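You operate a simulated robot arm through the tools that you are given. There is no shell and no other tool. Be economical: measure what you need, move in short steps, check, and stop when the job is done.

Carry out the task below with a simulated robot arm. There is one attempt and no reset: what you move stays moved.

TASK
Wind twenty and twenty-one until WIRE PULL shows all fives, then pin both.
Fine: keep its pointers off the red ends; leave the other two adjusters and all levers.

Only the result counts: the job must be done as asked and must still hold three seconds after the hand-in. Knocking over, shifting, dropping, spilling or breaking anything else fails it.

THE ROBOT
A 7-joint arm with a two-finger parallel gripper, fixed in place. Base frame: the origin is at the foot of the arm, x ahead of it, y to its left, z up. Units: mm, degrees, N and s.
With the tool pointing down near the work surface it reaches from about 100 to 860 mm from the base axis. Its first joint turns from -115.0 to 115.0 degrees. Payload 3.91 kg.
The tool frame sits at the grasp point between the pads (the TCP): z along the fingers, y along the line on which they close. The tips reach 30 mm beyond it. Largest opening 110 mm; finger width 20, thickness 10; the body of the gripper, 48 by 112 mm, starts 55 mm behind the TCP.
Orientation is that of the tool frame in the base frame, as [roll, pitch, yaw] about the fixed x, y, z axes, in that order (R = Rz(yaw) Ry(pitch) Rx(roll)). With the fingers straight down and closing along the base's y, the tool's x points along the base's -x, its y along +y and its z along -z.

THE INTERFACE
- The arm moves only by the tool step_arm. Its argument "motion" is a list that holds one entry, the list of rows, each a list of 6 numbers: the shift along the tool's x, y, z in m, then the turn, a rotation vector about the tool's x, y, z in rad. In form: [[[tx, ty, tz, rx, ry, rz], ...]]. A call has 1 to 12 rows; each row is the pose to reach, as a shift and turn from the pose commanded when the call began, along the tool's axes at that moment. "claw" is the closure, from 0 (fully open) to 1 (shut), set as the call begins (left out, the last holds). Each row takes 0.2 s and may step no farther than 50 mm and 8.6 degrees from the row before; otherwise, or with a gripper value out of range, the whole call is refused. Where a pose cannot be reached the arm comes as near as it can. A force on the tool above 80 N (or 10 N above the force at the start of the call, whichever is more), or a blocked arm, ends the call early, and 0.2 s more pass. The fingers move at their own pace (about 153 mm/s each) and stop on an object; they squeeze with about 29 N. The grip force told is the motor's: it shows also when the fingers shut on nothing. Time passes only in rows, and 0.2 s behind the last, so rows that repeat a pose let the fingers close. The reply holds the time, the measured pose of the TCP, the force on the tool along the base axes, the opening and the grip force, in the units named above and with some noise, and new pictures: "show" is both (left out), scene, wrist or none.
- Cameras (640 x 400 px; columns grow to the right, rows downward): "scene" is fixed at [220.5, -499.8, 1715.8]; the picture's right is [0.82, -0.57, 0.00], its down [-0.35, -0.50, -0.79] and it looks along [0.45, 0.65, -0.61] (base axes); focal length 318 px, centre (320, 200). "wrist" rides on the gripper at [72, 17, -103] in the tool frame; the picture's right is [-0.23, 0.97, 0.00], its down [-0.76, -0.18, -0.62] and it looks along [-0.61, -0.14, 0.78] (tool axes); focal length 222 px, centre (320, 200). There is no depth. A picture from a camera that has moved, and an enlarged one, comes with that camera's place and axes in the base frame and with its lens.
- lift_body(by): slides the trunk up (or, below 0, down) by that many mm; the arm rides with it, the base frame stays. It gives what a move gives, with no picture.
- enlarge(camera, box): a new picture of the part [left, top, right, bottom] of that camera's present view, enlarged. It takes no simulated time.
- sign_off(): hands the job in; it is judged then, once.

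Work in short steps. Places have to be worked out from the pictures, the camera data and where the tool is seen: move nearer, look again, correct. Check each grasp and each placing, and mend what went wrong. You have 120 turns and 170 pictures in all, those below and enlarged ones among them. Open the gripper and draw the arm clear of the work before you hand the job in, unless the task says otherwise; then end with one line.

The tools are called after ">>>" by a JSON object that holds its "fn" and its "kwargs". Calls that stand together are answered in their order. step_arm: Moves the arm, as the interface text tells. Its arguments: {"type":"object","properties":{"motion":{"type":"array"},"claw":{"type":"number"},"show":{"type":"string","enum":["both","scene","wrist","none"]}},"required":["motion"]} The other tools are called the same way: lift_body (by) slides the trunk up or down; enlarge (camera, box) takes an enlarged picture of a part of a camera's view; sign_off () hands the job in.

At the start:

```text
time_s: 0.0
tcp_pos: [464.5, 128.7, 1276.6]
orientation: [-179.9, -0.1, 180.0]
force: [-0.3, -0.6, -0.4]
grip_width: 109.9
grip_force: 0.0
trunk travel left (down, up): [-900.0, 90.0]
```

scene: 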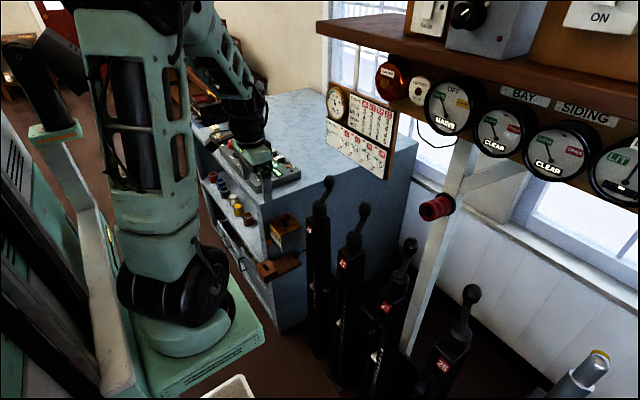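
wrist: 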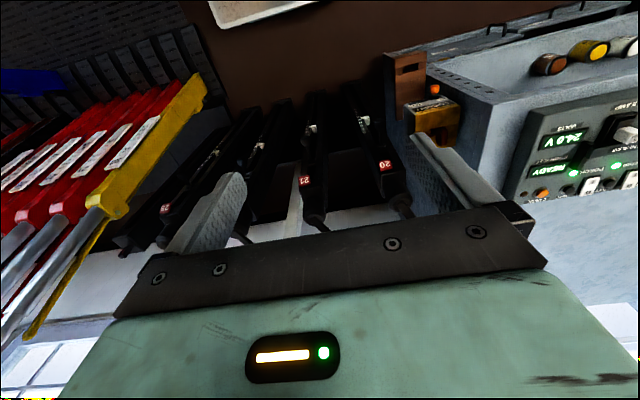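

The scene is a signal box with levers numbered 20, 21, and so on. I'll enlarge the views to find the adjusters and the WIRE PULL gauge.

>>> {"fn": "enlarge", "kwargs": {"camera": "scene", "box": [180, 60, 420, 210]}}

>>> {"fn": "enlarge", "kwargs": {"camera": "scene", "box": [180, 160, 500, 400]}}

>>> {"fn": "enlarge", "kwargs": {"camera": "wrist", "box": [380, 0, 640, 220]}}

>>> {"fn": "enlarge", "kwargs": {"camera": "wrist", "box": [100, 60, 440, 270]}}

```text
2.67 times, centred on (300, 135) of scene
camera zoom: at [220.5, -499.8, 1715.8], right [0.82, -0.57, 0.0], down [-0.35, -0.5, -0.79], along [0.45, 0.65, -0.61], focal length 848 px, centre (373, 373)
```

zoom: 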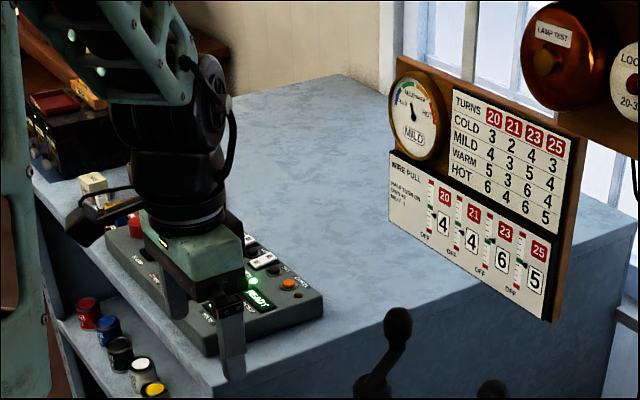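

```text
1.67 times, centred on (340, 280) of scene
camera zoom: at [220.5, -499.8, 1715.8], right [0.82, -0.57, 0.0], down [-0.35, -0.5, -0.79], along [0.45, 0.65, -0.61], focal length 530 px, centre (287, 67)
```

zoom: 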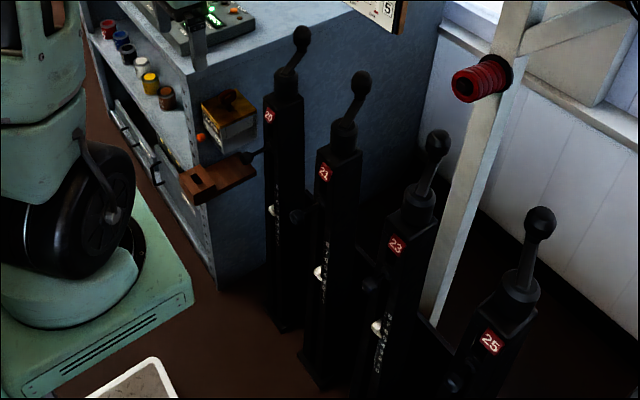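

```text
1.82 times, centred on (510, 110) of wrist
camera zoom: at [391.1, 145.1, 1380.7], right [0.23, 0.97, 0.0], down [0.76, -0.18, 0.62], along [0.61, -0.14, -0.78], focal length 404 px, centre (-26, 364)
```

zoom: 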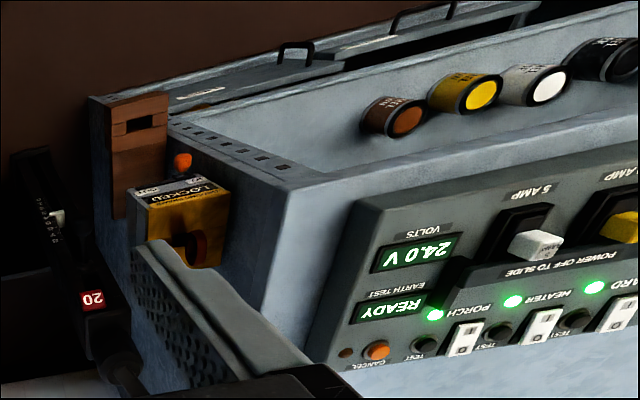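

```text
1.88 times, centred on (270, 165) of wrist
camera zoom: at [391.1, 145.1, 1380.7], right [0.23, 0.97, 0.0], down [0.76, -0.18, 0.62], along [0.61, -0.14, -0.78], focal length 418 px, centre (414, 266)
```

zoom: 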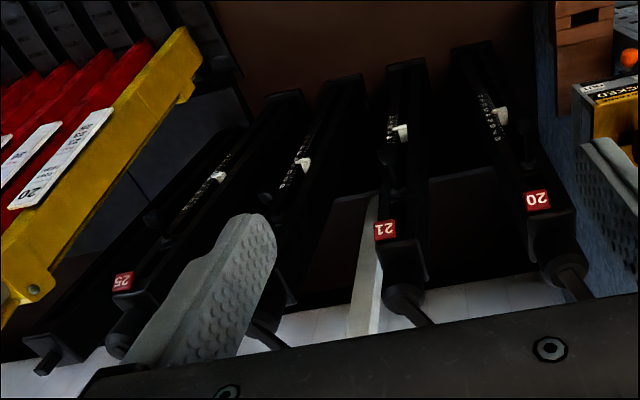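

>>> {"fn": "enlarge", "kwargs": {"camera": "scene", "box": [320, 75, 400, 185]}}

>>> {"fn": "enlarge", "kwargs": {"camera": "scene", "box": [240, 170, 380, 300]}}

>>> {"fn": "enlarge", "kwargs": {"camera": "scene", "box": [300, 240, 420, 400]}}

>>> {"fn": "enlarge", "kwargs": {"camera": "wrist", "box": [290, 80, 430, 240]}}

```text
3.64 times, centred on (360, 130) of scene
camera zoom: at [220.5, -499.8, 1715.8], right [0.82, -0.57, 0.0], down [-0.35, -0.5, -0.79], along [0.45, 0.65, -0.61], focal length 1157 px, centre (174, 454)
```

zoom: 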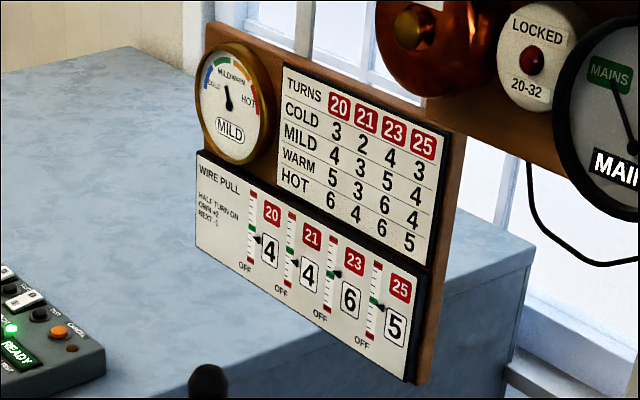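

```text
3.08 times, centred on (310, 235) of scene
camera zoom: at [220.5, -499.8, 1715.8], right [0.82, -0.57, 0.0], down [-0.35, -0.5, -0.79], along [0.45, 0.65, -0.61], focal length 979 px, centre (351, 92)
```

zoom: 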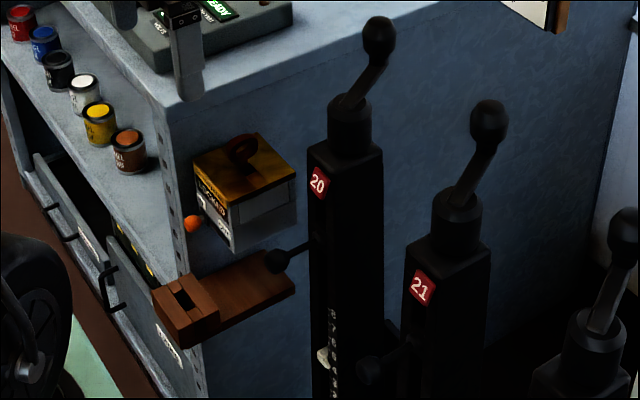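

```text
2.50 times, centred on (360, 320) of scene
camera zoom: at [220.5, -499.8, 1715.8], right [0.82, -0.57, 0.0], down [-0.35, -0.5, -0.79], along [0.45, 0.65, -0.61], focal length 795 px, centre (220, -100)
```

zoom: 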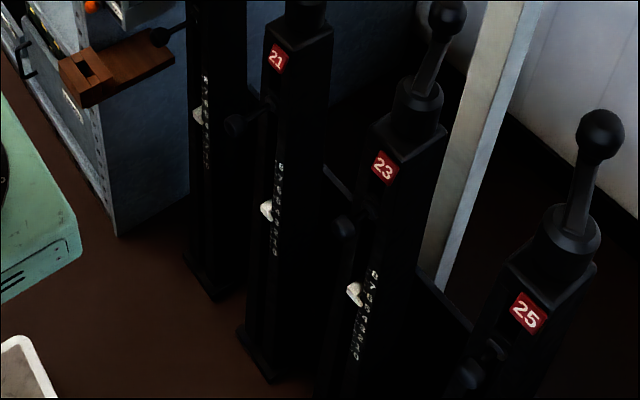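

```text
2.50 times, centred on (360, 160) of wrist
camera zoom: at [391.1, 145.1, 1380.7], right [0.23, 0.97, 0.0], down [0.76, -0.18, 0.62], along [0.61, -0.14, -0.78], focal length 555 px, centre (220, 300)
```

zoom: 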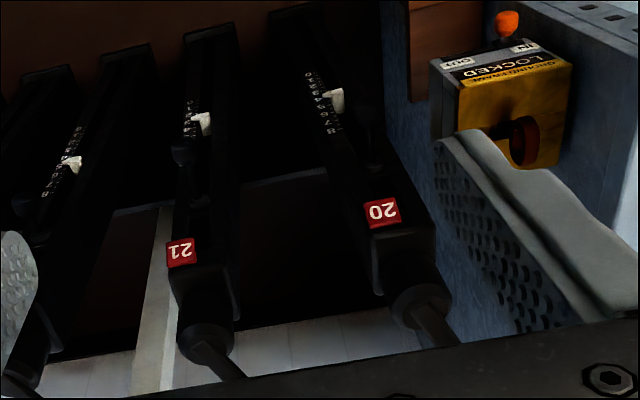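

The board reads 4, 4, 6, 5 and notes "HALF TURN ON: OWN +2, NEXT −1", so half a turn on 20 and half on 21 should give all fives. Post 20's plate is at about (680, 234, 917) and 21's at about (680, 38, 917). I'll move closer to look at crank 20.

>>> {"fn": "step_arm", "kwargs": {"motion": [[[-0.025, 0.022, 0.02, 0, 0, 0], [-0.05, 0.044, 0.04, 0, 0, 0], [-0.075, 0.066, 0.06, 0, 0, 0], [-0.1, 0.088, 0.08, 0, 0, 0], [-0.12, 0.1, 0.1, 0, 0, 0]]]}}

>>> {"fn": "enlarge", "kwargs": {"camera": "scene", "box": [320, 140, 360, 166]}}

>>> {"fn": "enlarge", "kwargs": {"camera": "wrist", "box": [200, 100, 460, 270]}}

```text
time_s: 1.2
tcp_pos: [584.1, 229.1, 1176.1]
orientation: [-180.0, 0.1, 180.0]
force: [-0.4, -0.2, -0.1]
grip_width: 110.0
grip_force: 0.0
trunk travel left (down, up): [-900.0, 90.0]
camera wrist: at [511.1, 245.0, 1280.0], right [0.23, 0.97, 0.0], down [0.76, -0.18, 0.62], along [0.61, -0.14, -0.78], focal length 222 px, centre (320, 200)
```

scene: 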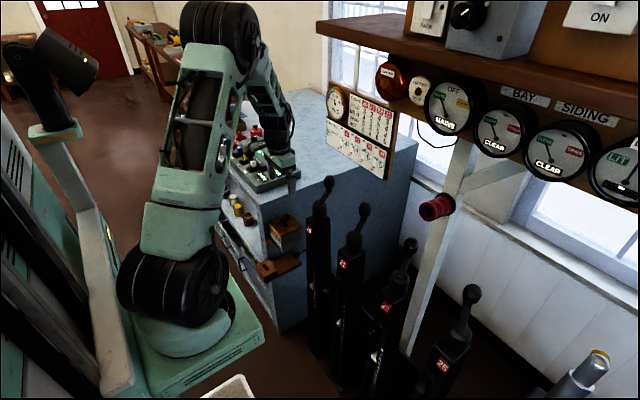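
wrist: 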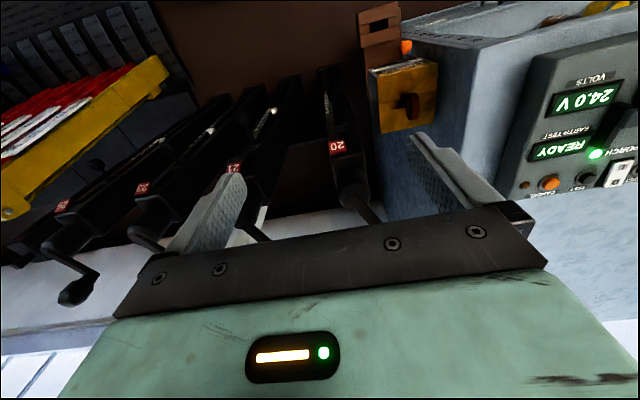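

```text
15.38 times, centred on (340, 153) of scene
camera zoom: at [220.5, -499.8, 1715.8], right [0.82, -0.57, 0.0], down [-0.35, -0.5, -0.79], along [0.45, 0.65, -0.61], focal length 4895 px, centre (12, 923)
```

zoom: 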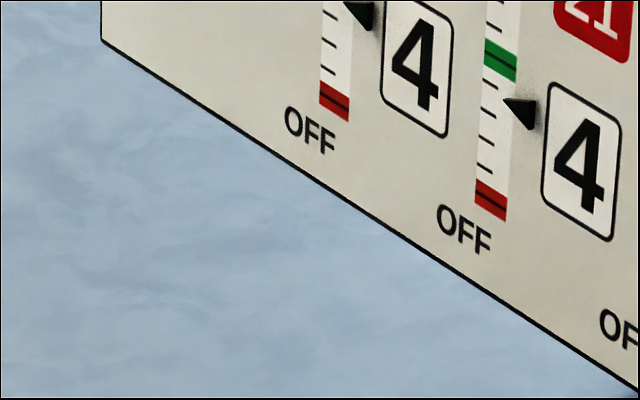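

```text
2.35 times, centred on (330, 185) of wrist
camera zoom: at [511.1, 245.0, 1280.0], right [0.23, 0.97, 0.0], down [0.76, -0.18, 0.62], along [0.61, -0.14, -0.78], focal length 523 px, centre (296, 235)
```

zoom: 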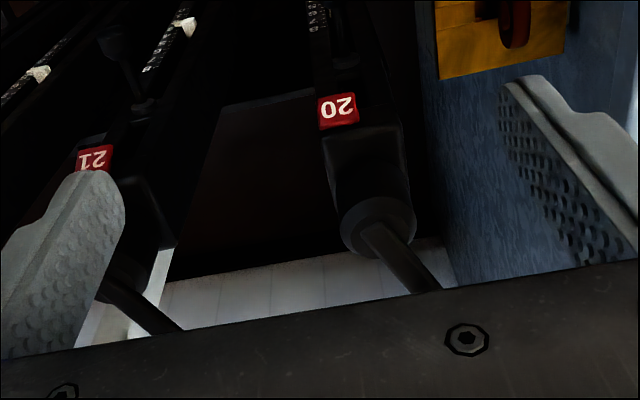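

>>> {"fn": "enlarge", "kwargs": {"camera": "scene", "box": [300, 170, 350, 230]}}

>>> {"fn": "enlarge", "kwargs": {"camera": "scene", "box": [335, 195, 395, 270]}}

>>> {"fn": "enlarge", "kwargs": {"camera": "wrist", "box": [300, 60, 380, 190]}}

>>> {"fn": "enlarge", "kwargs": {"camera": "scene", "box": [325, 120, 365, 150]}}

```text
6.67 times, centred on (325, 200) of scene
camera zoom: at [220.5, -499.8, 1715.8], right [0.82, -0.57, 0.0], down [-0.35, -0.5, -0.79], along [0.45, 0.65, -0.61], focal length 2121 px, centre (287, 200)
```

zoom: 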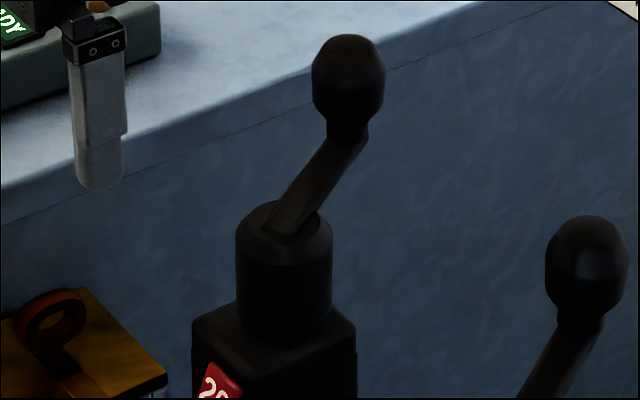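

```text
5.33 times, centred on (365, 232) of scene
camera zoom: at [220.5, -499.8, 1715.8], right [0.82, -0.57, 0.0], down [-0.35, -0.5, -0.79], along [0.45, 0.65, -0.61], focal length 1697 px, centre (80, 27)
```

zoom: 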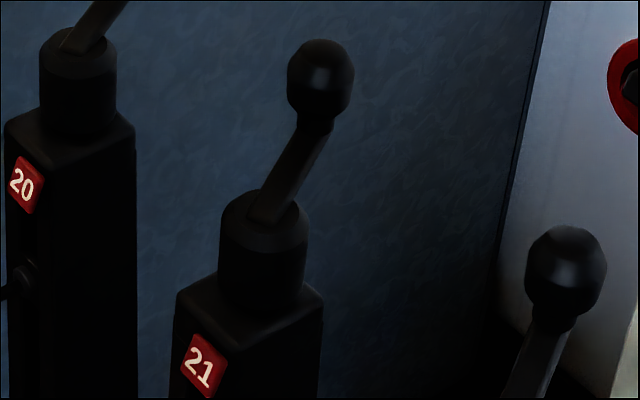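

```text
3.08 times, centred on (340, 125) of wrist
camera zoom: at [511.1, 245.0, 1280.0], right [0.23, 0.97, 0.0], down [0.76, -0.18, 0.62], along [0.61, -0.14, -0.78], focal length 684 px, centre (258, 431)
```

zoom: 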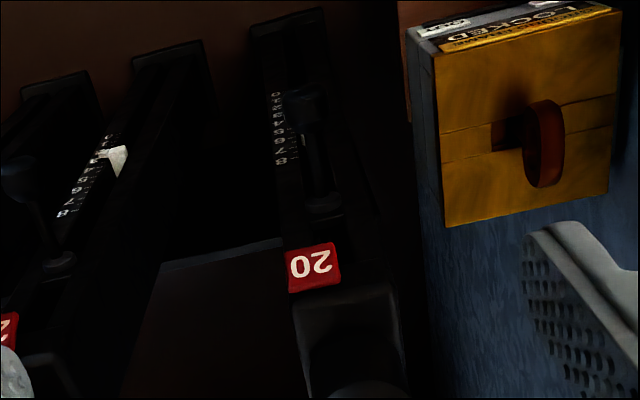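

```text
13.33 times, centred on (345, 135) of scene
camera zoom: at [220.5, -499.8, 1715.8], right [0.82, -0.57, 0.0], down [-0.35, -0.5, -0.79], along [0.45, 0.65, -0.61], focal length 4242 px, centre (-13, 1067)
```

zoom: 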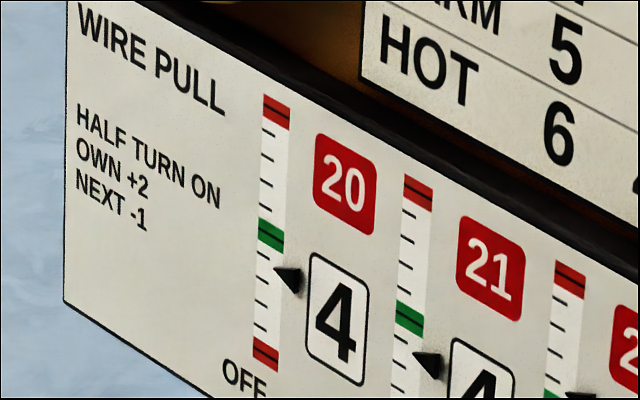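

Each post seems to have a small ball-ended pin handle on its front face, near (620, 248, 810) for post 20. I'll lower the hand in front of posts 20 and 21 to look at the pins and scales.

>>> {"fn": "step_arm", "kwargs": {"motion": [[[0.025, -0.016, 0.03, 0, 0, 0], [0.05, -0.032, 0.06, 0, 0, 0], [0.07, -0.048, 0.09, 0, 0, 0], [0.09, -0.065, 0.12, 0, 0, 0], [0.105, -0.08, 0.15, 0, 0, 0], [0.105, -0.1, 0.18, 0, 0, 0], [0.105, -0.1, 0.21, 0, 0, 0]]]}}

>>> {"fn": "enlarge", "kwargs": {"camera": "wrist", "box": [160, 0, 480, 200]}}

```text
time_s: 2.8
tcp_pos: [479.8, 126.2, 966.3]
orientation: [-180.0, 0.0, 179.9]
force: [0.0, -0.5, 0.7]
grip_width: 110.3
grip_force: 0.0
trunk travel left (down, up): [-900.0, 90.0]
camera wrist: at [406.0, 143.7, 1069.9], right [0.23, 0.97, 0.0], down [0.76, -0.18, 0.62], along [0.61, -0.14, -0.78], focal length 222 px, centre (320, 200)
```

scene: 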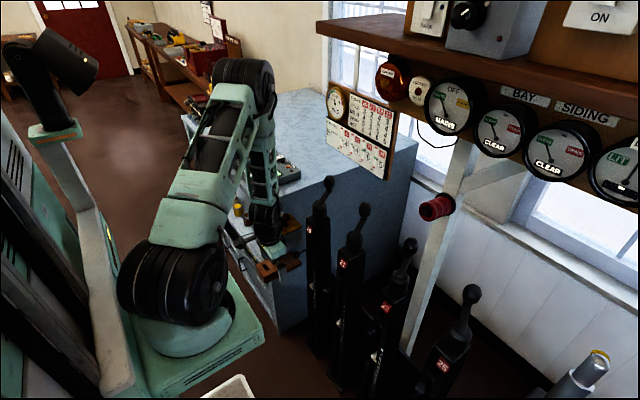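
wrist: 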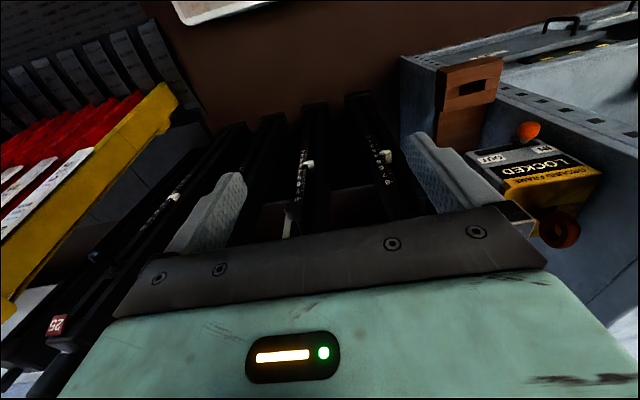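

```text
2.00 times, centred on (320, 100) of wrist
camera zoom: at [406.0, 143.7, 1069.9], right [0.23, 0.97, 0.0], down [0.76, -0.18, 0.62], along [0.61, -0.14, -0.78], focal length 444 px, centre (320, 400)
```

zoom: 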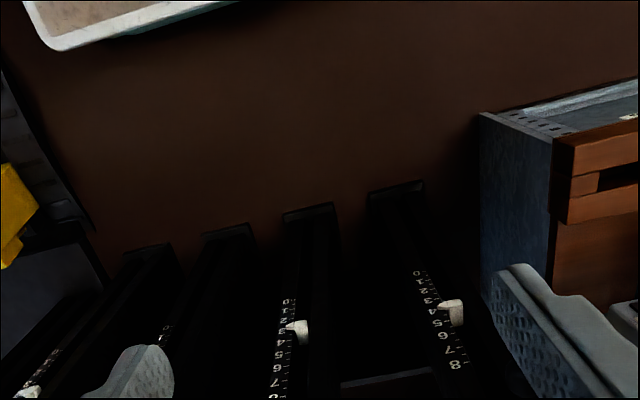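

The counters read about 4 on post 20 and 3 on post 21, matching the MILD row. I'll tilt the hand forward so the camera looks level at the post fronts and pins.

>>> {"fn": "step_arm", "kwargs": {"motion": [[[0.005, -0.005, 0.01, 0, -0.13, 0], [0.01, -0.01, 0.02, 0, -0.26, 0], [0.015, -0.015, 0.03, 0, -0.39, 0], [0.02, -0.02, 0.045, 0, -0.52, 0], [0.025, -0.025, 0.055, 0, -0.65, 0], [0.03, -0.026, 0.066, 0, -0.78, 0]]], "show": "wrist"}}

>>> {"fn": "enlarge", "kwargs": {"camera": "wrist", "box": [230, 60, 450, 210]}}

```text
time_s: 4.2
tcp_pos: [449.6, 102.9, 901.1]
orientation: [180.0, 44.8, 180.0]
force: [0.3, -0.1, 0.4]
grip_width: 110.0
grip_force: 0.0
trunk travel left (down, up): [-900.0, 90.0]
camera wrist: at [325.0, 118.8, 923.7], right [0.16, 0.97, 0.16], down [0.1, -0.18, 0.98], along [0.98, -0.14, -0.13], focal length 222 px, centre (320, 200)
```

wrist: 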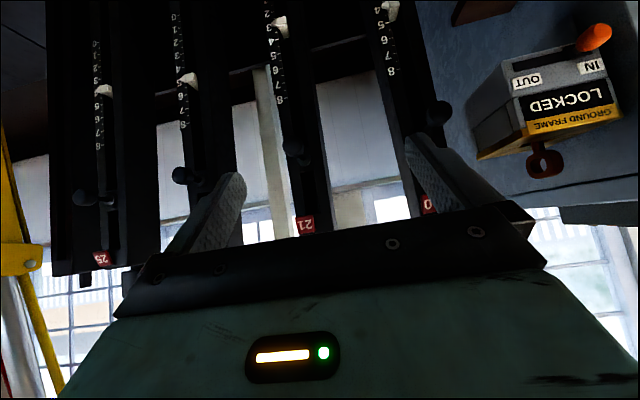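

```text
2.67 times, centred on (340, 135) of wrist
camera zoom: at [325.0, 118.8, 923.7], right [0.16, 0.97, 0.16], down [0.1, -0.18, 0.98], along [0.98, -0.14, -0.13], focal length 592 px, centre (267, 373)
```

zoom: 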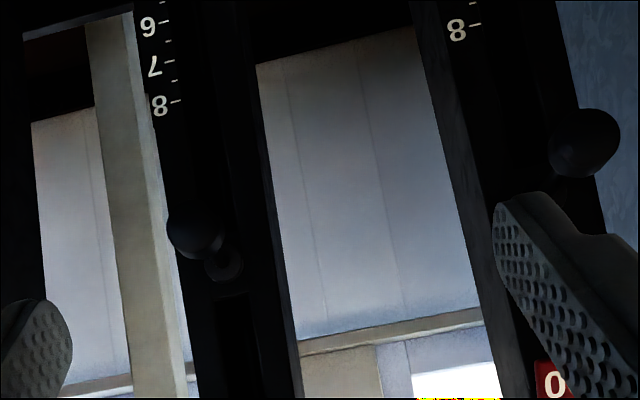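

All four pins look alike: ball knobs at about z 800, sticking out to x of about 637. I'll move closer to pin 21 to see how it works.

>>> {"fn": "step_arm", "kwargs": {"motion": [[[-0.015, -0.02, 0.035, 0, 0, 0], [-0.03, -0.04, 0.07, 0, 0, 0], [-0.044, -0.059, 0.104, 0, 0, 0]]], "show": "wrist"}}

>>> {"fn": "enlarge", "kwargs": {"camera": "wrist", "box": [240, 60, 400, 210]}}

```text
time_s: 5.0
tcp_pos: [552.3, 42.1, 857.4]
orientation: [-180.0, 44.7, -180.0]
force: [0.1, 0.3, 0.4]
grip_width: 110.0
grip_force: 0.0
trunk travel left (down, up): [-900.0, 90.0]
camera wrist: at [428.2, 59.4, 879.9], right [0.16, 0.97, 0.16], down [0.1, -0.18, 0.98], along [0.98, -0.14, -0.13], focal length 222 px, centre (320, 200)
```

wrist: 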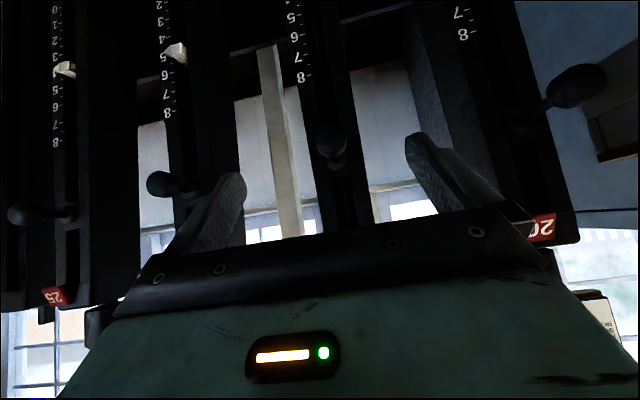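

```text
2.67 times, centred on (320, 135) of wrist
camera zoom: at [428.2, 59.4, 879.9], right [0.16, 0.97, 0.16], down [0.1, -0.18, 0.98], along [0.98, -0.14, -0.13], focal length 592 px, centre (320, 373)
```

zoom: 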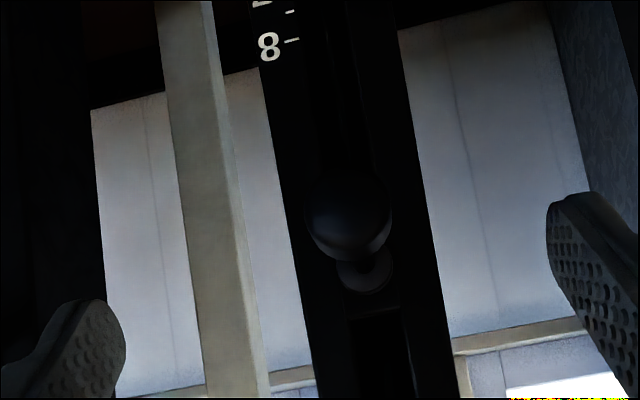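

Pins 20 and 21 stand out at x of about 624, while 23 and 25 sit at about 647. So 20 and 21 are withdrawn, and pinning means pushing the knob in by roughly 24 mm. Next I'll rise and move over to crank 20's knob, near (805, 284, 1044).

>>> {"fn": "step_arm", "kwargs": {"motion": [[[-0.0354, 0, -0.0354, 0, 0, 0], [-0.0707, 0, -0.0707, 0, 0, 0], [-0.0976, 0.03, -0.0976, 0, 0, 0], [-0.1244, 0.06, -0.1244, 0, 0, 0], [-0.1513, 0.09, -0.1513, 0, 0, 0], [-0.178, 0.12, -0.178, 0, 0, 0], [-0.21, 0.15, -0.1746, 0, 0, 0], [-0.2312, 0.18, -0.1534, 0, 0, 0], [-0.2524, 0.21, -0.1322, 0, 0, 0], [-0.2736, 0.24, -0.111, 0, 0, 0]]]}}

>>> {"fn": "enlarge", "kwargs": {"camera": "wrist", "box": [220, 60, 420, 220]}}

```text
time_s: 7.2
tcp_pos: [671.2, 285.9, 1128.9]
orientation: [180.0, 44.8, -180.0]
force: [-0.2, -0.1, 0.4]
grip_width: 110.1
grip_force: 0.0
trunk travel left (down, up): [-900.0, 90.0]
camera wrist: at [545.9, 302.0, 1151.2], right [0.16, 0.97, 0.16], down [0.1, -0.18, 0.98], along [0.98, -0.14, -0.13], focal length 222 px, centre (320, 200)
```

scene: 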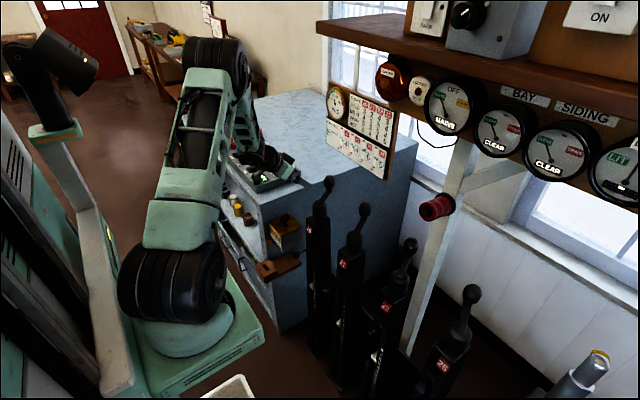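
wrist: 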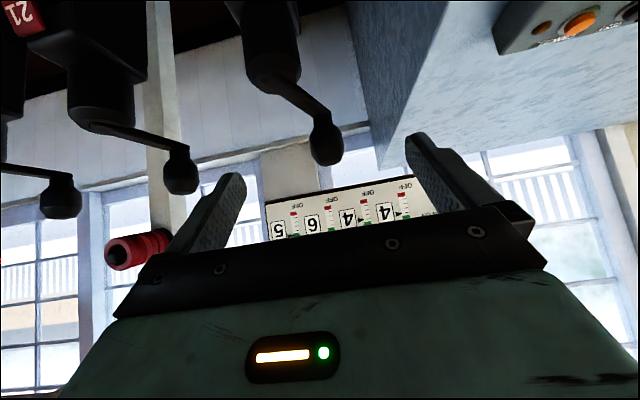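

```text
2.50 times, centred on (320, 140) of wrist
camera zoom: at [545.9, 302.0, 1151.2], right [0.16, 0.97, 0.16], down [0.1, -0.18, 0.98], along [0.98, -0.14, -0.13], focal length 555 px, centre (320, 350)
```

zoom: 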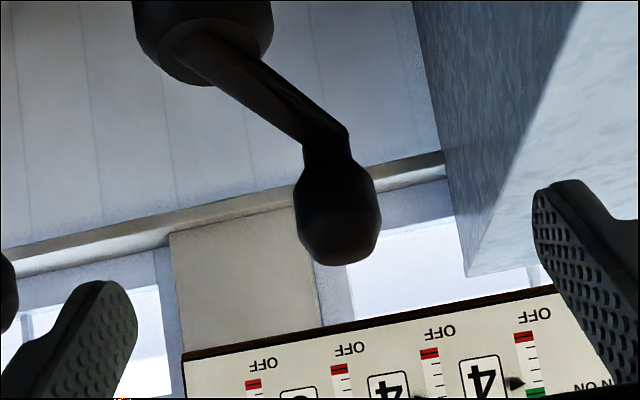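

The view is clear: knob 20 is at about (805, 284, 1050) and its hub axis at about (738, 249). I'll advance along the fingers to put the TCP on the knob, staying open.

>>> {"fn": "step_arm", "kwargs": {"motion": [[[-0.02, 0, 0.03, 0, 0, 0], [-0.039, -0.001, 0.06, 0, 0, 0], [-0.039, -0.001, 0.09, 0, 0, 0], [-0.039, -0.001, 0.12, 0, 0, 0]]]}}

>>> {"fn": "enlarge", "kwargs": {"camera": "wrist", "box": [220, 80, 420, 240]}}

>>> {"fn": "enlarge", "kwargs": {"camera": "scene", "box": [270, 130, 370, 220]}}

```text
time_s: 8.2
tcp_pos: [782.2, 282.6, 1071.6]
orientation: [179.9, 44.7, 179.9]
force: [-0.5, 0.5, 0.9]
grip_width: 110.0
grip_force: 0.1
trunk travel left (down, up): [-900.0, 90.0]
camera wrist: at [657.5, 299.7, 1094.4], right [0.16, 0.97, 0.16], down [0.1, -0.18, 0.98], along [0.98, -0.14, -0.13], focal length 222 px, centre (320, 200)
```

scene: 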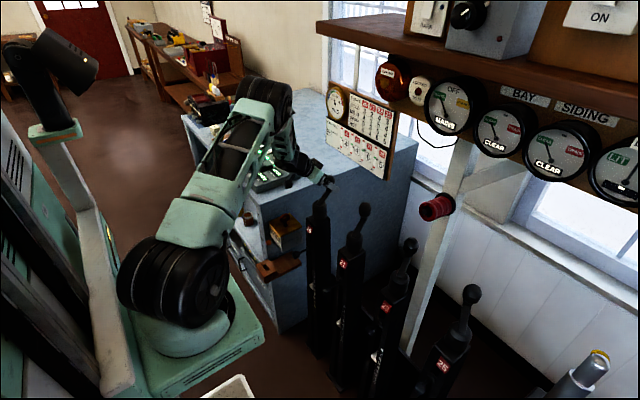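
wrist: 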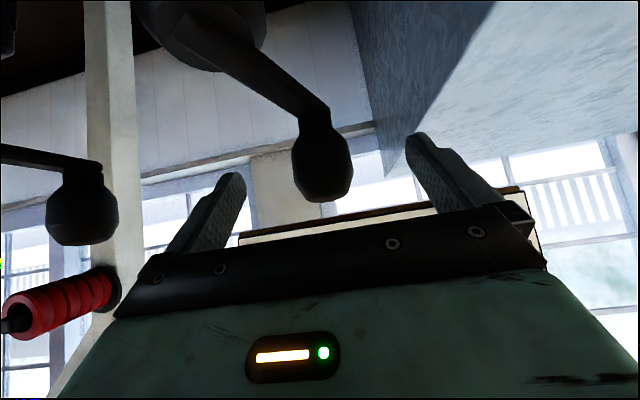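

```text
2.50 times, centred on (320, 160) of wrist
camera zoom: at [657.5, 299.7, 1094.4], right [0.16, 0.97, 0.16], down [0.1, -0.18, 0.98], along [0.98, -0.14, -0.13], focal length 555 px, centre (320, 300)
```

zoom: 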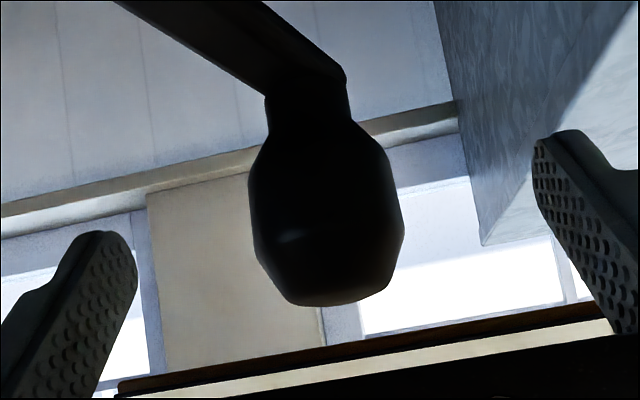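

```text
4.44 times, centred on (320, 175) of scene
camera zoom: at [220.5, -499.8, 1715.8], right [0.82, -0.57, 0.0], down [-0.35, -0.5, -0.79], along [0.45, 0.65, -0.61], focal length 1414 px, centre (320, 311)
```

zoom: 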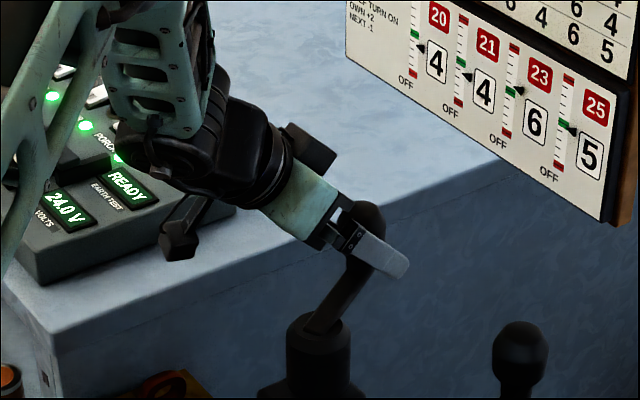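

The knob is centred between the fingers at about (804, 284, 1051). I'll advance the last 29 mm and close.

>>> {"fn": "step_arm", "kwargs": {"motion": [[[0, 0.001, 0.015, 0, 0, 0], [0, 0.001, 0.029, 0, 0, 0]]], "show": "none"}}

>>> {"fn": "step_arm", "kwargs": {"motion": [[[0, 0, 0, 0, 0, 0], [0, 0, 0, 0, 0, 0], [0, 0, 0, 0, 0, 0]]], "claw": 1}}

```text
time_s: 8.8
tcp_pos: [802.3, 284.1, 1049.8]
orientation: [-179.9, 44.7, 180.0]
force: [-0.5, 0.4, -0.2]
grip_width: 110.0
grip_force: 0.1
trunk travel left (down, up): [-900.0, 90.0]
```

```text
time_s: 9.6
tcp_pos: [802.4, 283.3, 1050.4]
orientation: [180.0, 44.7, 180.0]
force: [0.3, -0.5, -0.7]
grip_width: 40.4
grip_force: 44.9
trunk travel left (down, up): [-900.0, 90.0]
camera wrist: at [678.2, 300.0, 1073.8], right [0.16, 0.97, 0.16], down [0.1, -0.18, 0.98], along [0.98, -0.14, -0.13], focal length 222 px, centre (320, 200)
```

scene: 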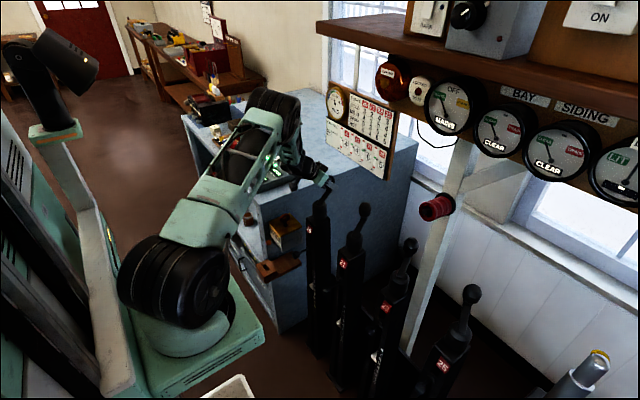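
wrist: 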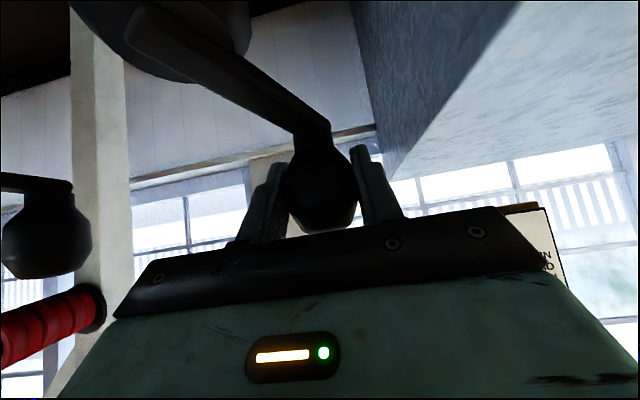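

I have the knob, with 40 mm between the fingers. I'll wind a small test arc of about 28° clockwise to see which way the pull changes.

>>> {"fn": "step_arm", "kwargs": {"motion": [[[-0.002, -0.006, 0.002, 0, 0, 0], [-0.0035, -0.0115, 0.0034, 0, 0, 0], [-0.0047, -0.017, 0.0046, 0, 0, 0], [-0.0054, -0.0229, 0.0053, 0, 0, 0], [-0.006, -0.0345, 0.006, 0, 0, 0]]], "show": "none"}}

>>> {"fn": "enlarge", "kwargs": {"camera": "scene", "box": [290, 110, 400, 220]}}

```text
time_s: 10.8
tcp_pos: [810.1, 248.4, 1051.4]
orientation: [-180.0, 44.7, 179.9]
force: [-5.1, 0.5, 4.2]
grip_width: 40.5
grip_force: 45.2
trunk travel left (down, up): [-900.0, 90.0]
```

```text
3.64 times, centred on (345, 165) of scene
camera zoom: at [220.5, -499.8, 1715.8], right [0.82, -0.57, 0.0], down [-0.35, -0.5, -0.79], along [0.45, 0.65, -0.61], focal length 1157 px, centre (229, 327)
```

zoom: 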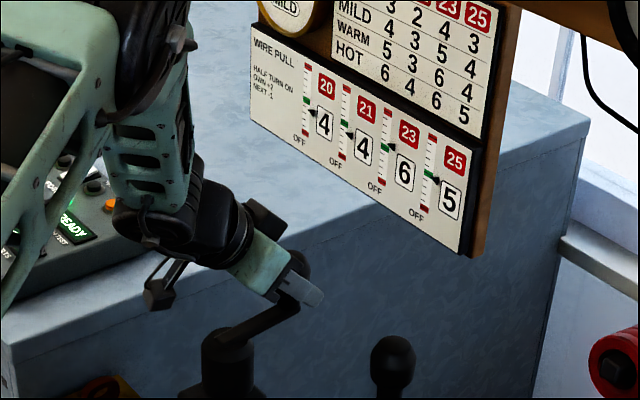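

The crank moves with little force. I'll look at the pointers more closely.

>>> {"fn": "enlarge", "kwargs": {"camera": "scene", "box": [340, 125, 370, 160]}}

```text
11.43 times, centred on (355, 142) of scene
camera zoom: at [220.5, -499.8, 1715.8], right [0.82, -0.57, 0.0], down [-0.35, -0.5, -0.79], along [0.45, 0.65, -0.61], focal length 3636 px, centre (-80, 857)
```

zoom: 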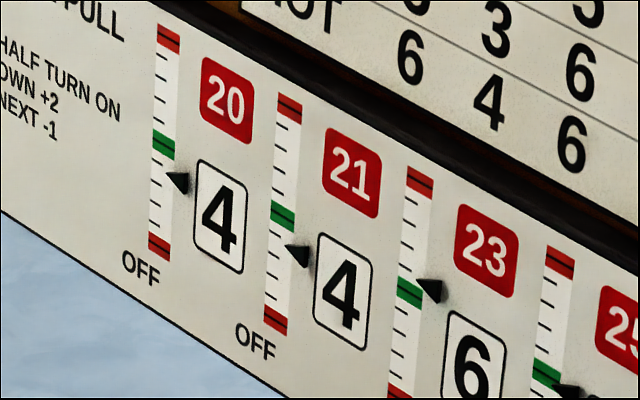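

The pointers are about where they were. I'll keep winding clockwise to about −60° and check again.

>>> {"fn": "step_arm", "kwargs": {"motion": [[[0.0008, -0.0129, -0.0008, 0, 0, 0], [0.0032, -0.0253, -0.0032, 0, 0, 0], [0.007, -0.037, -0.007, 0, 0, 0], [0.0123, -0.0476, -0.0122, 0, 0, 0], [0.0188, -0.0567, -0.0186, 0, 0, 0], [0.0263, -0.0641, -0.026, 0, 0, 0]]], "show": "wrist"}}

>>> {"fn": "enlarge", "kwargs": {"camera": "scene", "box": [335, 125, 395, 195]}}

```text
time_s: 12.2
tcp_pos: [773.4, 185.3, 1049.9]
orientation: [180.0, 44.7, 179.9]
force: [-2.2, 4.3, 0.1]
grip_width: 40.5
grip_force: 44.9
trunk travel left (down, up): [-900.0, 90.0]
camera wrist: at [649.2, 202.0, 1073.7], right [0.16, 0.97, 0.16], down [0.1, -0.18, 0.98], along [0.98, -0.14, -0.13], focal length 222 px, centre (320, 200)
```

wrist: 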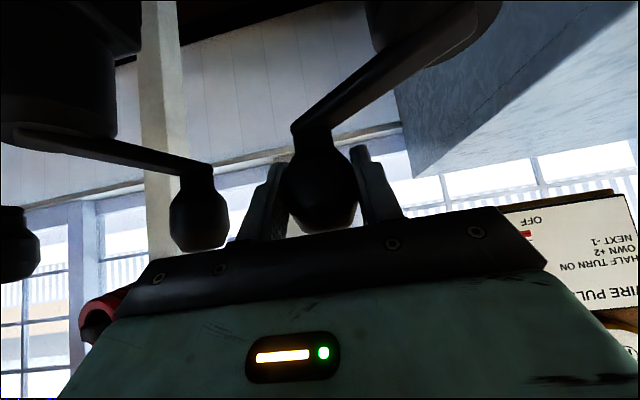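

```text
5.71 times, centred on (365, 160) of scene
camera zoom: at [220.5, -499.8, 1715.8], right [0.82, -0.57, 0.0], down [-0.35, -0.5, -0.79], along [0.45, 0.65, -0.61], focal length 1818 px, centre (63, 429)
```

zoom: 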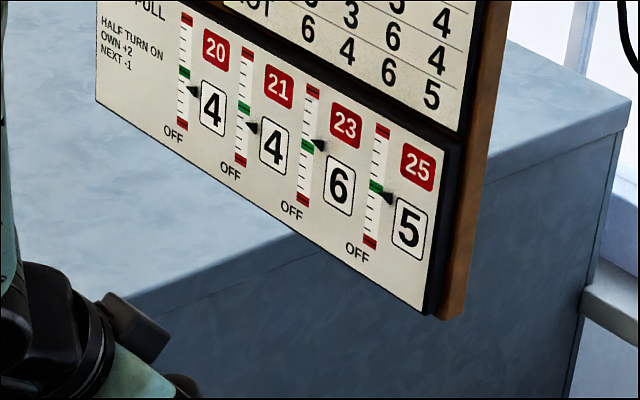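

There's no board change after 88°, so it may register in half-turn steps. I'll continue clockwise to −120° and watch the forces.

>>> {"fn": "step_arm", "kwargs": {"motion": [[[0.01, -0.0063, -0.0099, 0, 0, 0], [0.0208, -0.0095, -0.0206, 0, 0, 0], [0.0318, -0.0095, -0.0314, 0, 0, 0], [0.0426, -0.0063, -0.0421, 0, 0, 0], [0.0526, 0, -0.052, 0, 0, 0]]], "show": "wrist"}}

>>> {"fn": "enlarge", "kwargs": {"camera": "scene", "box": [335, 125, 395, 195]}}

```text
time_s: 13.4
tcp_pos: [701.5, 183.3, 1050.1]
orientation: [-179.9, 44.7, 179.9]
force: [-0.2, -1.3, 0.2]
grip_width: 40.4
grip_force: 45.2
trunk travel left (down, up): [-900.0, 90.0]
camera wrist: at [575.5, 200.8, 1073.7], right [0.16, 0.97, 0.16], down [0.1, -0.18, 0.98], along [0.98, -0.14, -0.13], focal length 222 px, centre (320, 200)
```

wrist: 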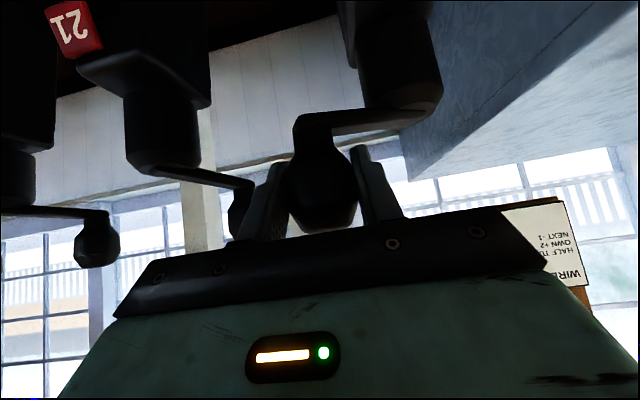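

```text
5.71 times, centred on (365, 160) of scene
camera zoom: at [220.5, -499.8, 1715.8], right [0.82, -0.57, 0.0], down [-0.35, -0.5, -0.79], along [0.45, 0.65, -0.61], focal length 1818 px, centre (63, 429)
```

zoom: 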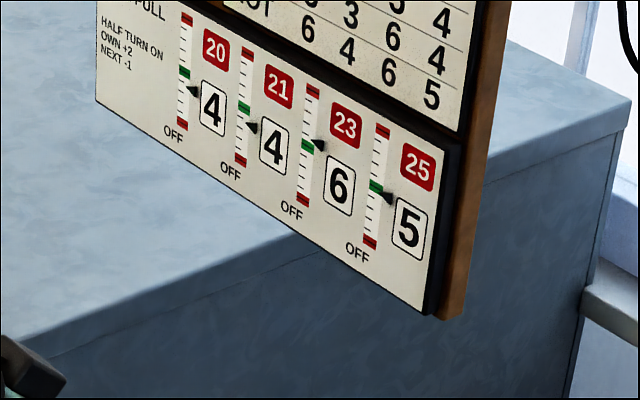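

Still no change at 148°. I'll complete the half turn to −152°.

>>> {"fn": "step_arm", "kwargs": {"motion": [[[0.0061, 0.006, -0.006, 0, 0, 0], [0.0115, 0.0127, -0.0114, 0, 0, 0], [0.0162, 0.0208, -0.016, 0, 0, 0], [0.0201, 0.0294, -0.0199, 0, 0, 0]]], "show": "wrist"}}

>>> {"fn": "enlarge", "kwargs": {"camera": "scene", "box": [335, 125, 395, 195]}}

```text
time_s: 14.4
tcp_pos: [669.3, 214.7, 1051.0]
orientation: [180.0, 44.6, -179.9]
force: [-15.1, -4.8, 7.4]
grip_width: 40.3
grip_force: 44.8
trunk travel left (down, up): [-900.0, 90.0]
camera wrist: at [544.8, 231.1, 1073.9], right [0.16, 0.97, 0.16], down [0.1, -0.18, 0.98], along [0.98, -0.14, -0.13], focal length 222 px, centre (320, 200)
```

wrist: 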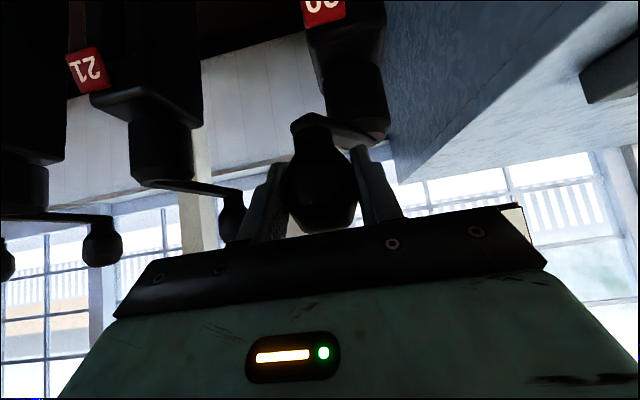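

```text
5.71 times, centred on (365, 160) of scene
camera zoom: at [220.5, -499.8, 1715.8], right [0.82, -0.57, 0.0], down [-0.35, -0.5, -0.79], along [0.45, 0.65, -0.61], focal length 1818 px, centre (63, 429)
```

zoom: 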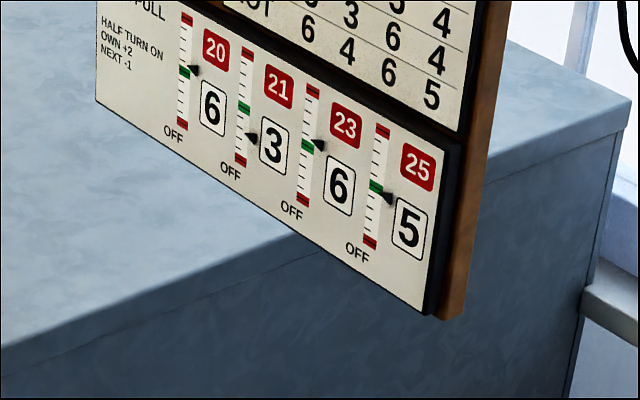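

The board now reads 6, 3, 6, 5 as predicted, so clockwise is the right way. I'll release, back off and check that crank 20 stays put.

>>> {"fn": "step_arm", "kwargs": {"motion": [[[0, 0, 0, 0, 0, 0], [0, 0, 0, 0, 0, 0], [0, 0, -0.04, 0, 0, 0], [0, 0, -0.08, 0, 0, 0], [0, 0, -0.12, 0, 0, 0]]], "claw": 0}}

>>> {"fn": "enlarge", "kwargs": {"camera": "scene", "box": [335, 125, 395, 195]}}

```text
time_s: 15.6
tcp_pos: [586.9, 212.9, 1135.9]
orientation: [-180.0, 44.7, 179.9]
force: [0.2, 0.9, -0.4]
grip_width: 109.8
grip_force: 0.1
trunk travel left (down, up): [-900.0, 90.0]
camera wrist: at [462.7, 230.8, 1158.8], right [0.16, 0.97, 0.16], down [0.1, -0.18, 0.98], along [0.98, -0.14, -0.13], focal length 222 px, centre (320, 200)
```

scene: 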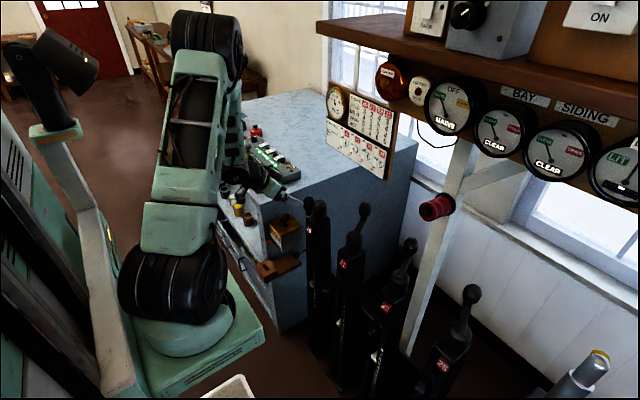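
wrist: 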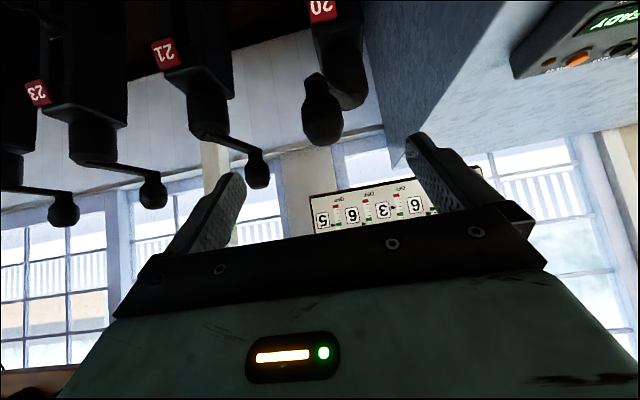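

```text
5.71 times, centred on (365, 160) of scene
camera zoom: at [220.5, -499.8, 1715.8], right [0.82, -0.57, 0.0], down [-0.35, -0.5, -0.79], along [0.45, 0.65, -0.61], focal length 1818 px, centre (63, 429)
```

zoom: 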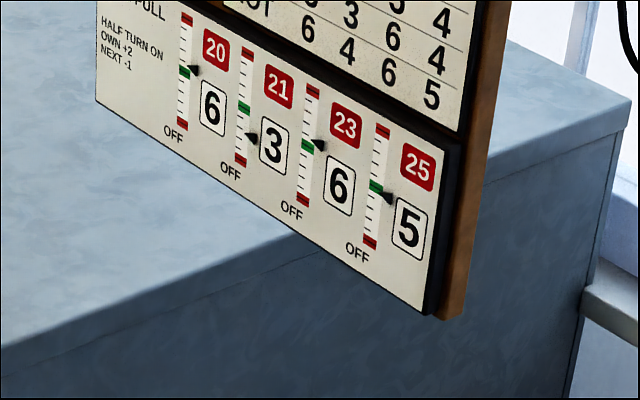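

The board holds at 6, 3, 6, 5. I'll move to the pre-grasp position for knob 21, at about (804, 86, 1050).

>>> {"fn": "step_arm", "kwargs": {"motion": [[[-0.019, -0.0254, 0.023, 0, 0, 0], [-0.038, -0.051, 0.046, 0, 0, 0], [-0.056, -0.076, 0.068, 0, 0, 0], [-0.075, -0.102, 0.091, 0, 0, 0], [-0.094, -0.127, 0.114, 0, 0, 0]]], "show": "none"}}

>>> {"fn": "enlarge", "kwargs": {"camera": "wrist", "box": [220, 60, 420, 220]}}

>>> {"fn": "enlarge", "kwargs": {"camera": "scene", "box": [290, 150, 410, 250]}}

```text
time_s: 16.8
tcp_pos: [733.2, 86.2, 1120.5]
orientation: [-180.0, 44.8, 179.9]
force: [0.3, 0.5, 1.0]
grip_width: 110.0
grip_force: 0.2
trunk travel left (down, up): [-900.0, 90.0]
```

```text
2.50 times, centred on (320, 140) of wrist
camera zoom: at [608.7, 103.7, 1143.8], right [0.16, 0.97, 0.16], down [0.1, -0.18, 0.98], along [0.98, -0.14, -0.13], focal length 555 px, centre (320, 350)
```

zoom: 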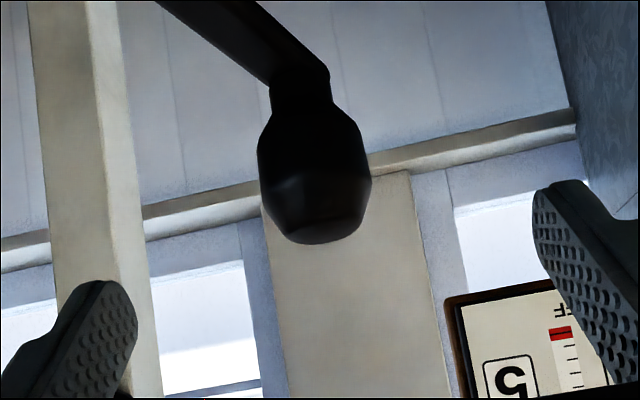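

```text
4.00 times, centred on (350, 200) of scene
camera zoom: at [220.5, -499.8, 1715.8], right [0.82, -0.57, 0.0], down [-0.35, -0.5, -0.79], along [0.45, 0.65, -0.61], focal length 1273 px, centre (200, 200)
```

zoom: 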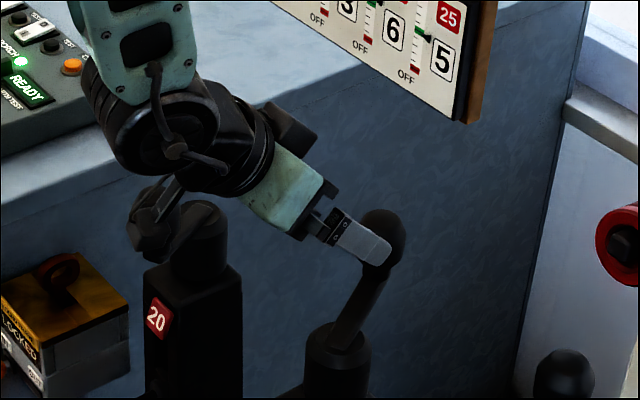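

Knob 21 is centred at about (804, 84, 1051). I'll advance about 99 mm along the fingers and close.

>>> {"fn": "step_arm", "kwargs": {"motion": [[[0, -0.002, 0.035, 0, 0, 0], [0, -0.002, 0.07, 0, 0, 0], [0, -0.002, 0.099, 0, 0, 0]]], "show": "none"}}

>>> {"fn": "step_arm", "kwargs": {"motion": [[[0, 0, 0, 0, 0, 0], [0, 0, 0, 0, 0, 0], [0, 0, 0, 0, 0, 0]]], "claw": 1}}

```text
time_s: 17.6
tcp_pos: [804.3, 85.6, 1051.1]
orientation: [180.0, 44.9, 180.0]
force: [-0.4, 0.4, 0.7]
grip_width: 110.2
grip_force: 0.1
trunk travel left (down, up): [-900.0, 90.0]
```

```text
time_s: 18.4
tcp_pos: [803.1, 84.3, 1050.4]
orientation: [-179.9, 44.6, 179.8]
force: [1.8, -1.7, -0.6]
grip_width: 40.3
grip_force: 45.0
trunk travel left (down, up): [-900.0, 90.0]
camera wrist: at [679.0, 101.6, 1073.7], right [0.16, 0.97, 0.16], down [0.1, -0.18, 0.98], along [0.98, -0.14, -0.13], focal length 222 px, centre (320, 200)
```

scene: 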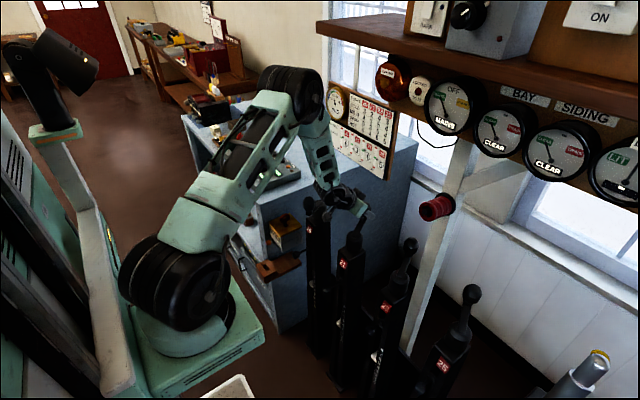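
wrist: 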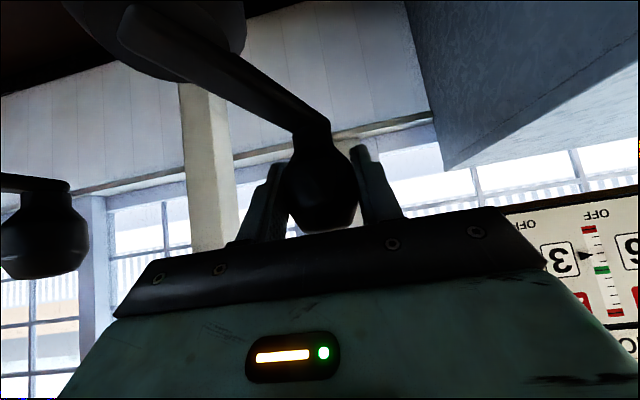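

Knob 21 is gripped. I'll wind it clockwise on the same arc, doing the first 120° now.

>>> {"fn": "step_arm", "kwargs": {"motion": [[[-0.0036, -0.0119, 0.0036, 0, 0, 0], [-0.0057, -0.0246, 0.0056, 0, 0, 0], [-0.0062, -0.0375, 0.0061, 0, 0, 0], [-0.005, -0.0503, 0.005, 0, 0, 0], [-0.0023, -0.0627, 0.0023, 0, 0, 0], [0.0018, -0.0743, -0.0018, 0, 0, 0], [0.0074, -0.0846, -0.0073, 0, 0, 0], [0.0141, -0.0934, -0.014, 0, 0, 0], [0.0218, -0.1005, -0.0216, 0, 0, 0], [0.0303, -0.1056, -0.0299, 0, 0, 0], [0.0393, -0.1085, -0.0389, 0, 0, 0], [0.0485, -0.1092, -0.0479, 0, 0, 0]]], "show": "wrist"}}

```text
time_s: 21.0
tcp_pos: [735.8, -24.0, 1050.9]
orientation: [-180.0, 44.7, 179.9]
force: [1.4, -5.6, 3.6]
grip_width: 40.3
grip_force: 45.0
trunk travel left (down, up): [-900.0, 90.0]
camera wrist: at [611.1, -8.2, 1073.7], right [0.16, 0.97, 0.16], down [0.1, -0.18, 0.98], along [0.98, -0.14, -0.13], focal length 222 px, centre (320, 200)
```

wrist: 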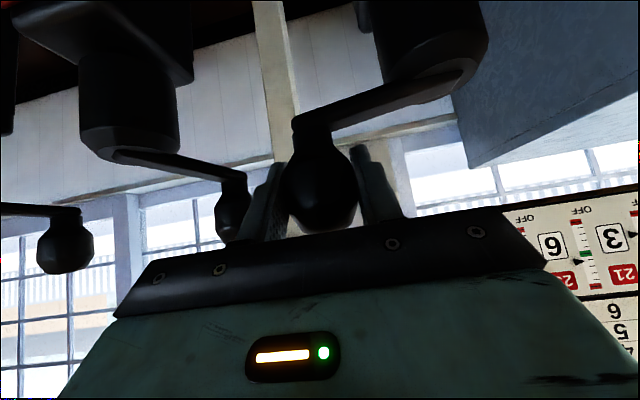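

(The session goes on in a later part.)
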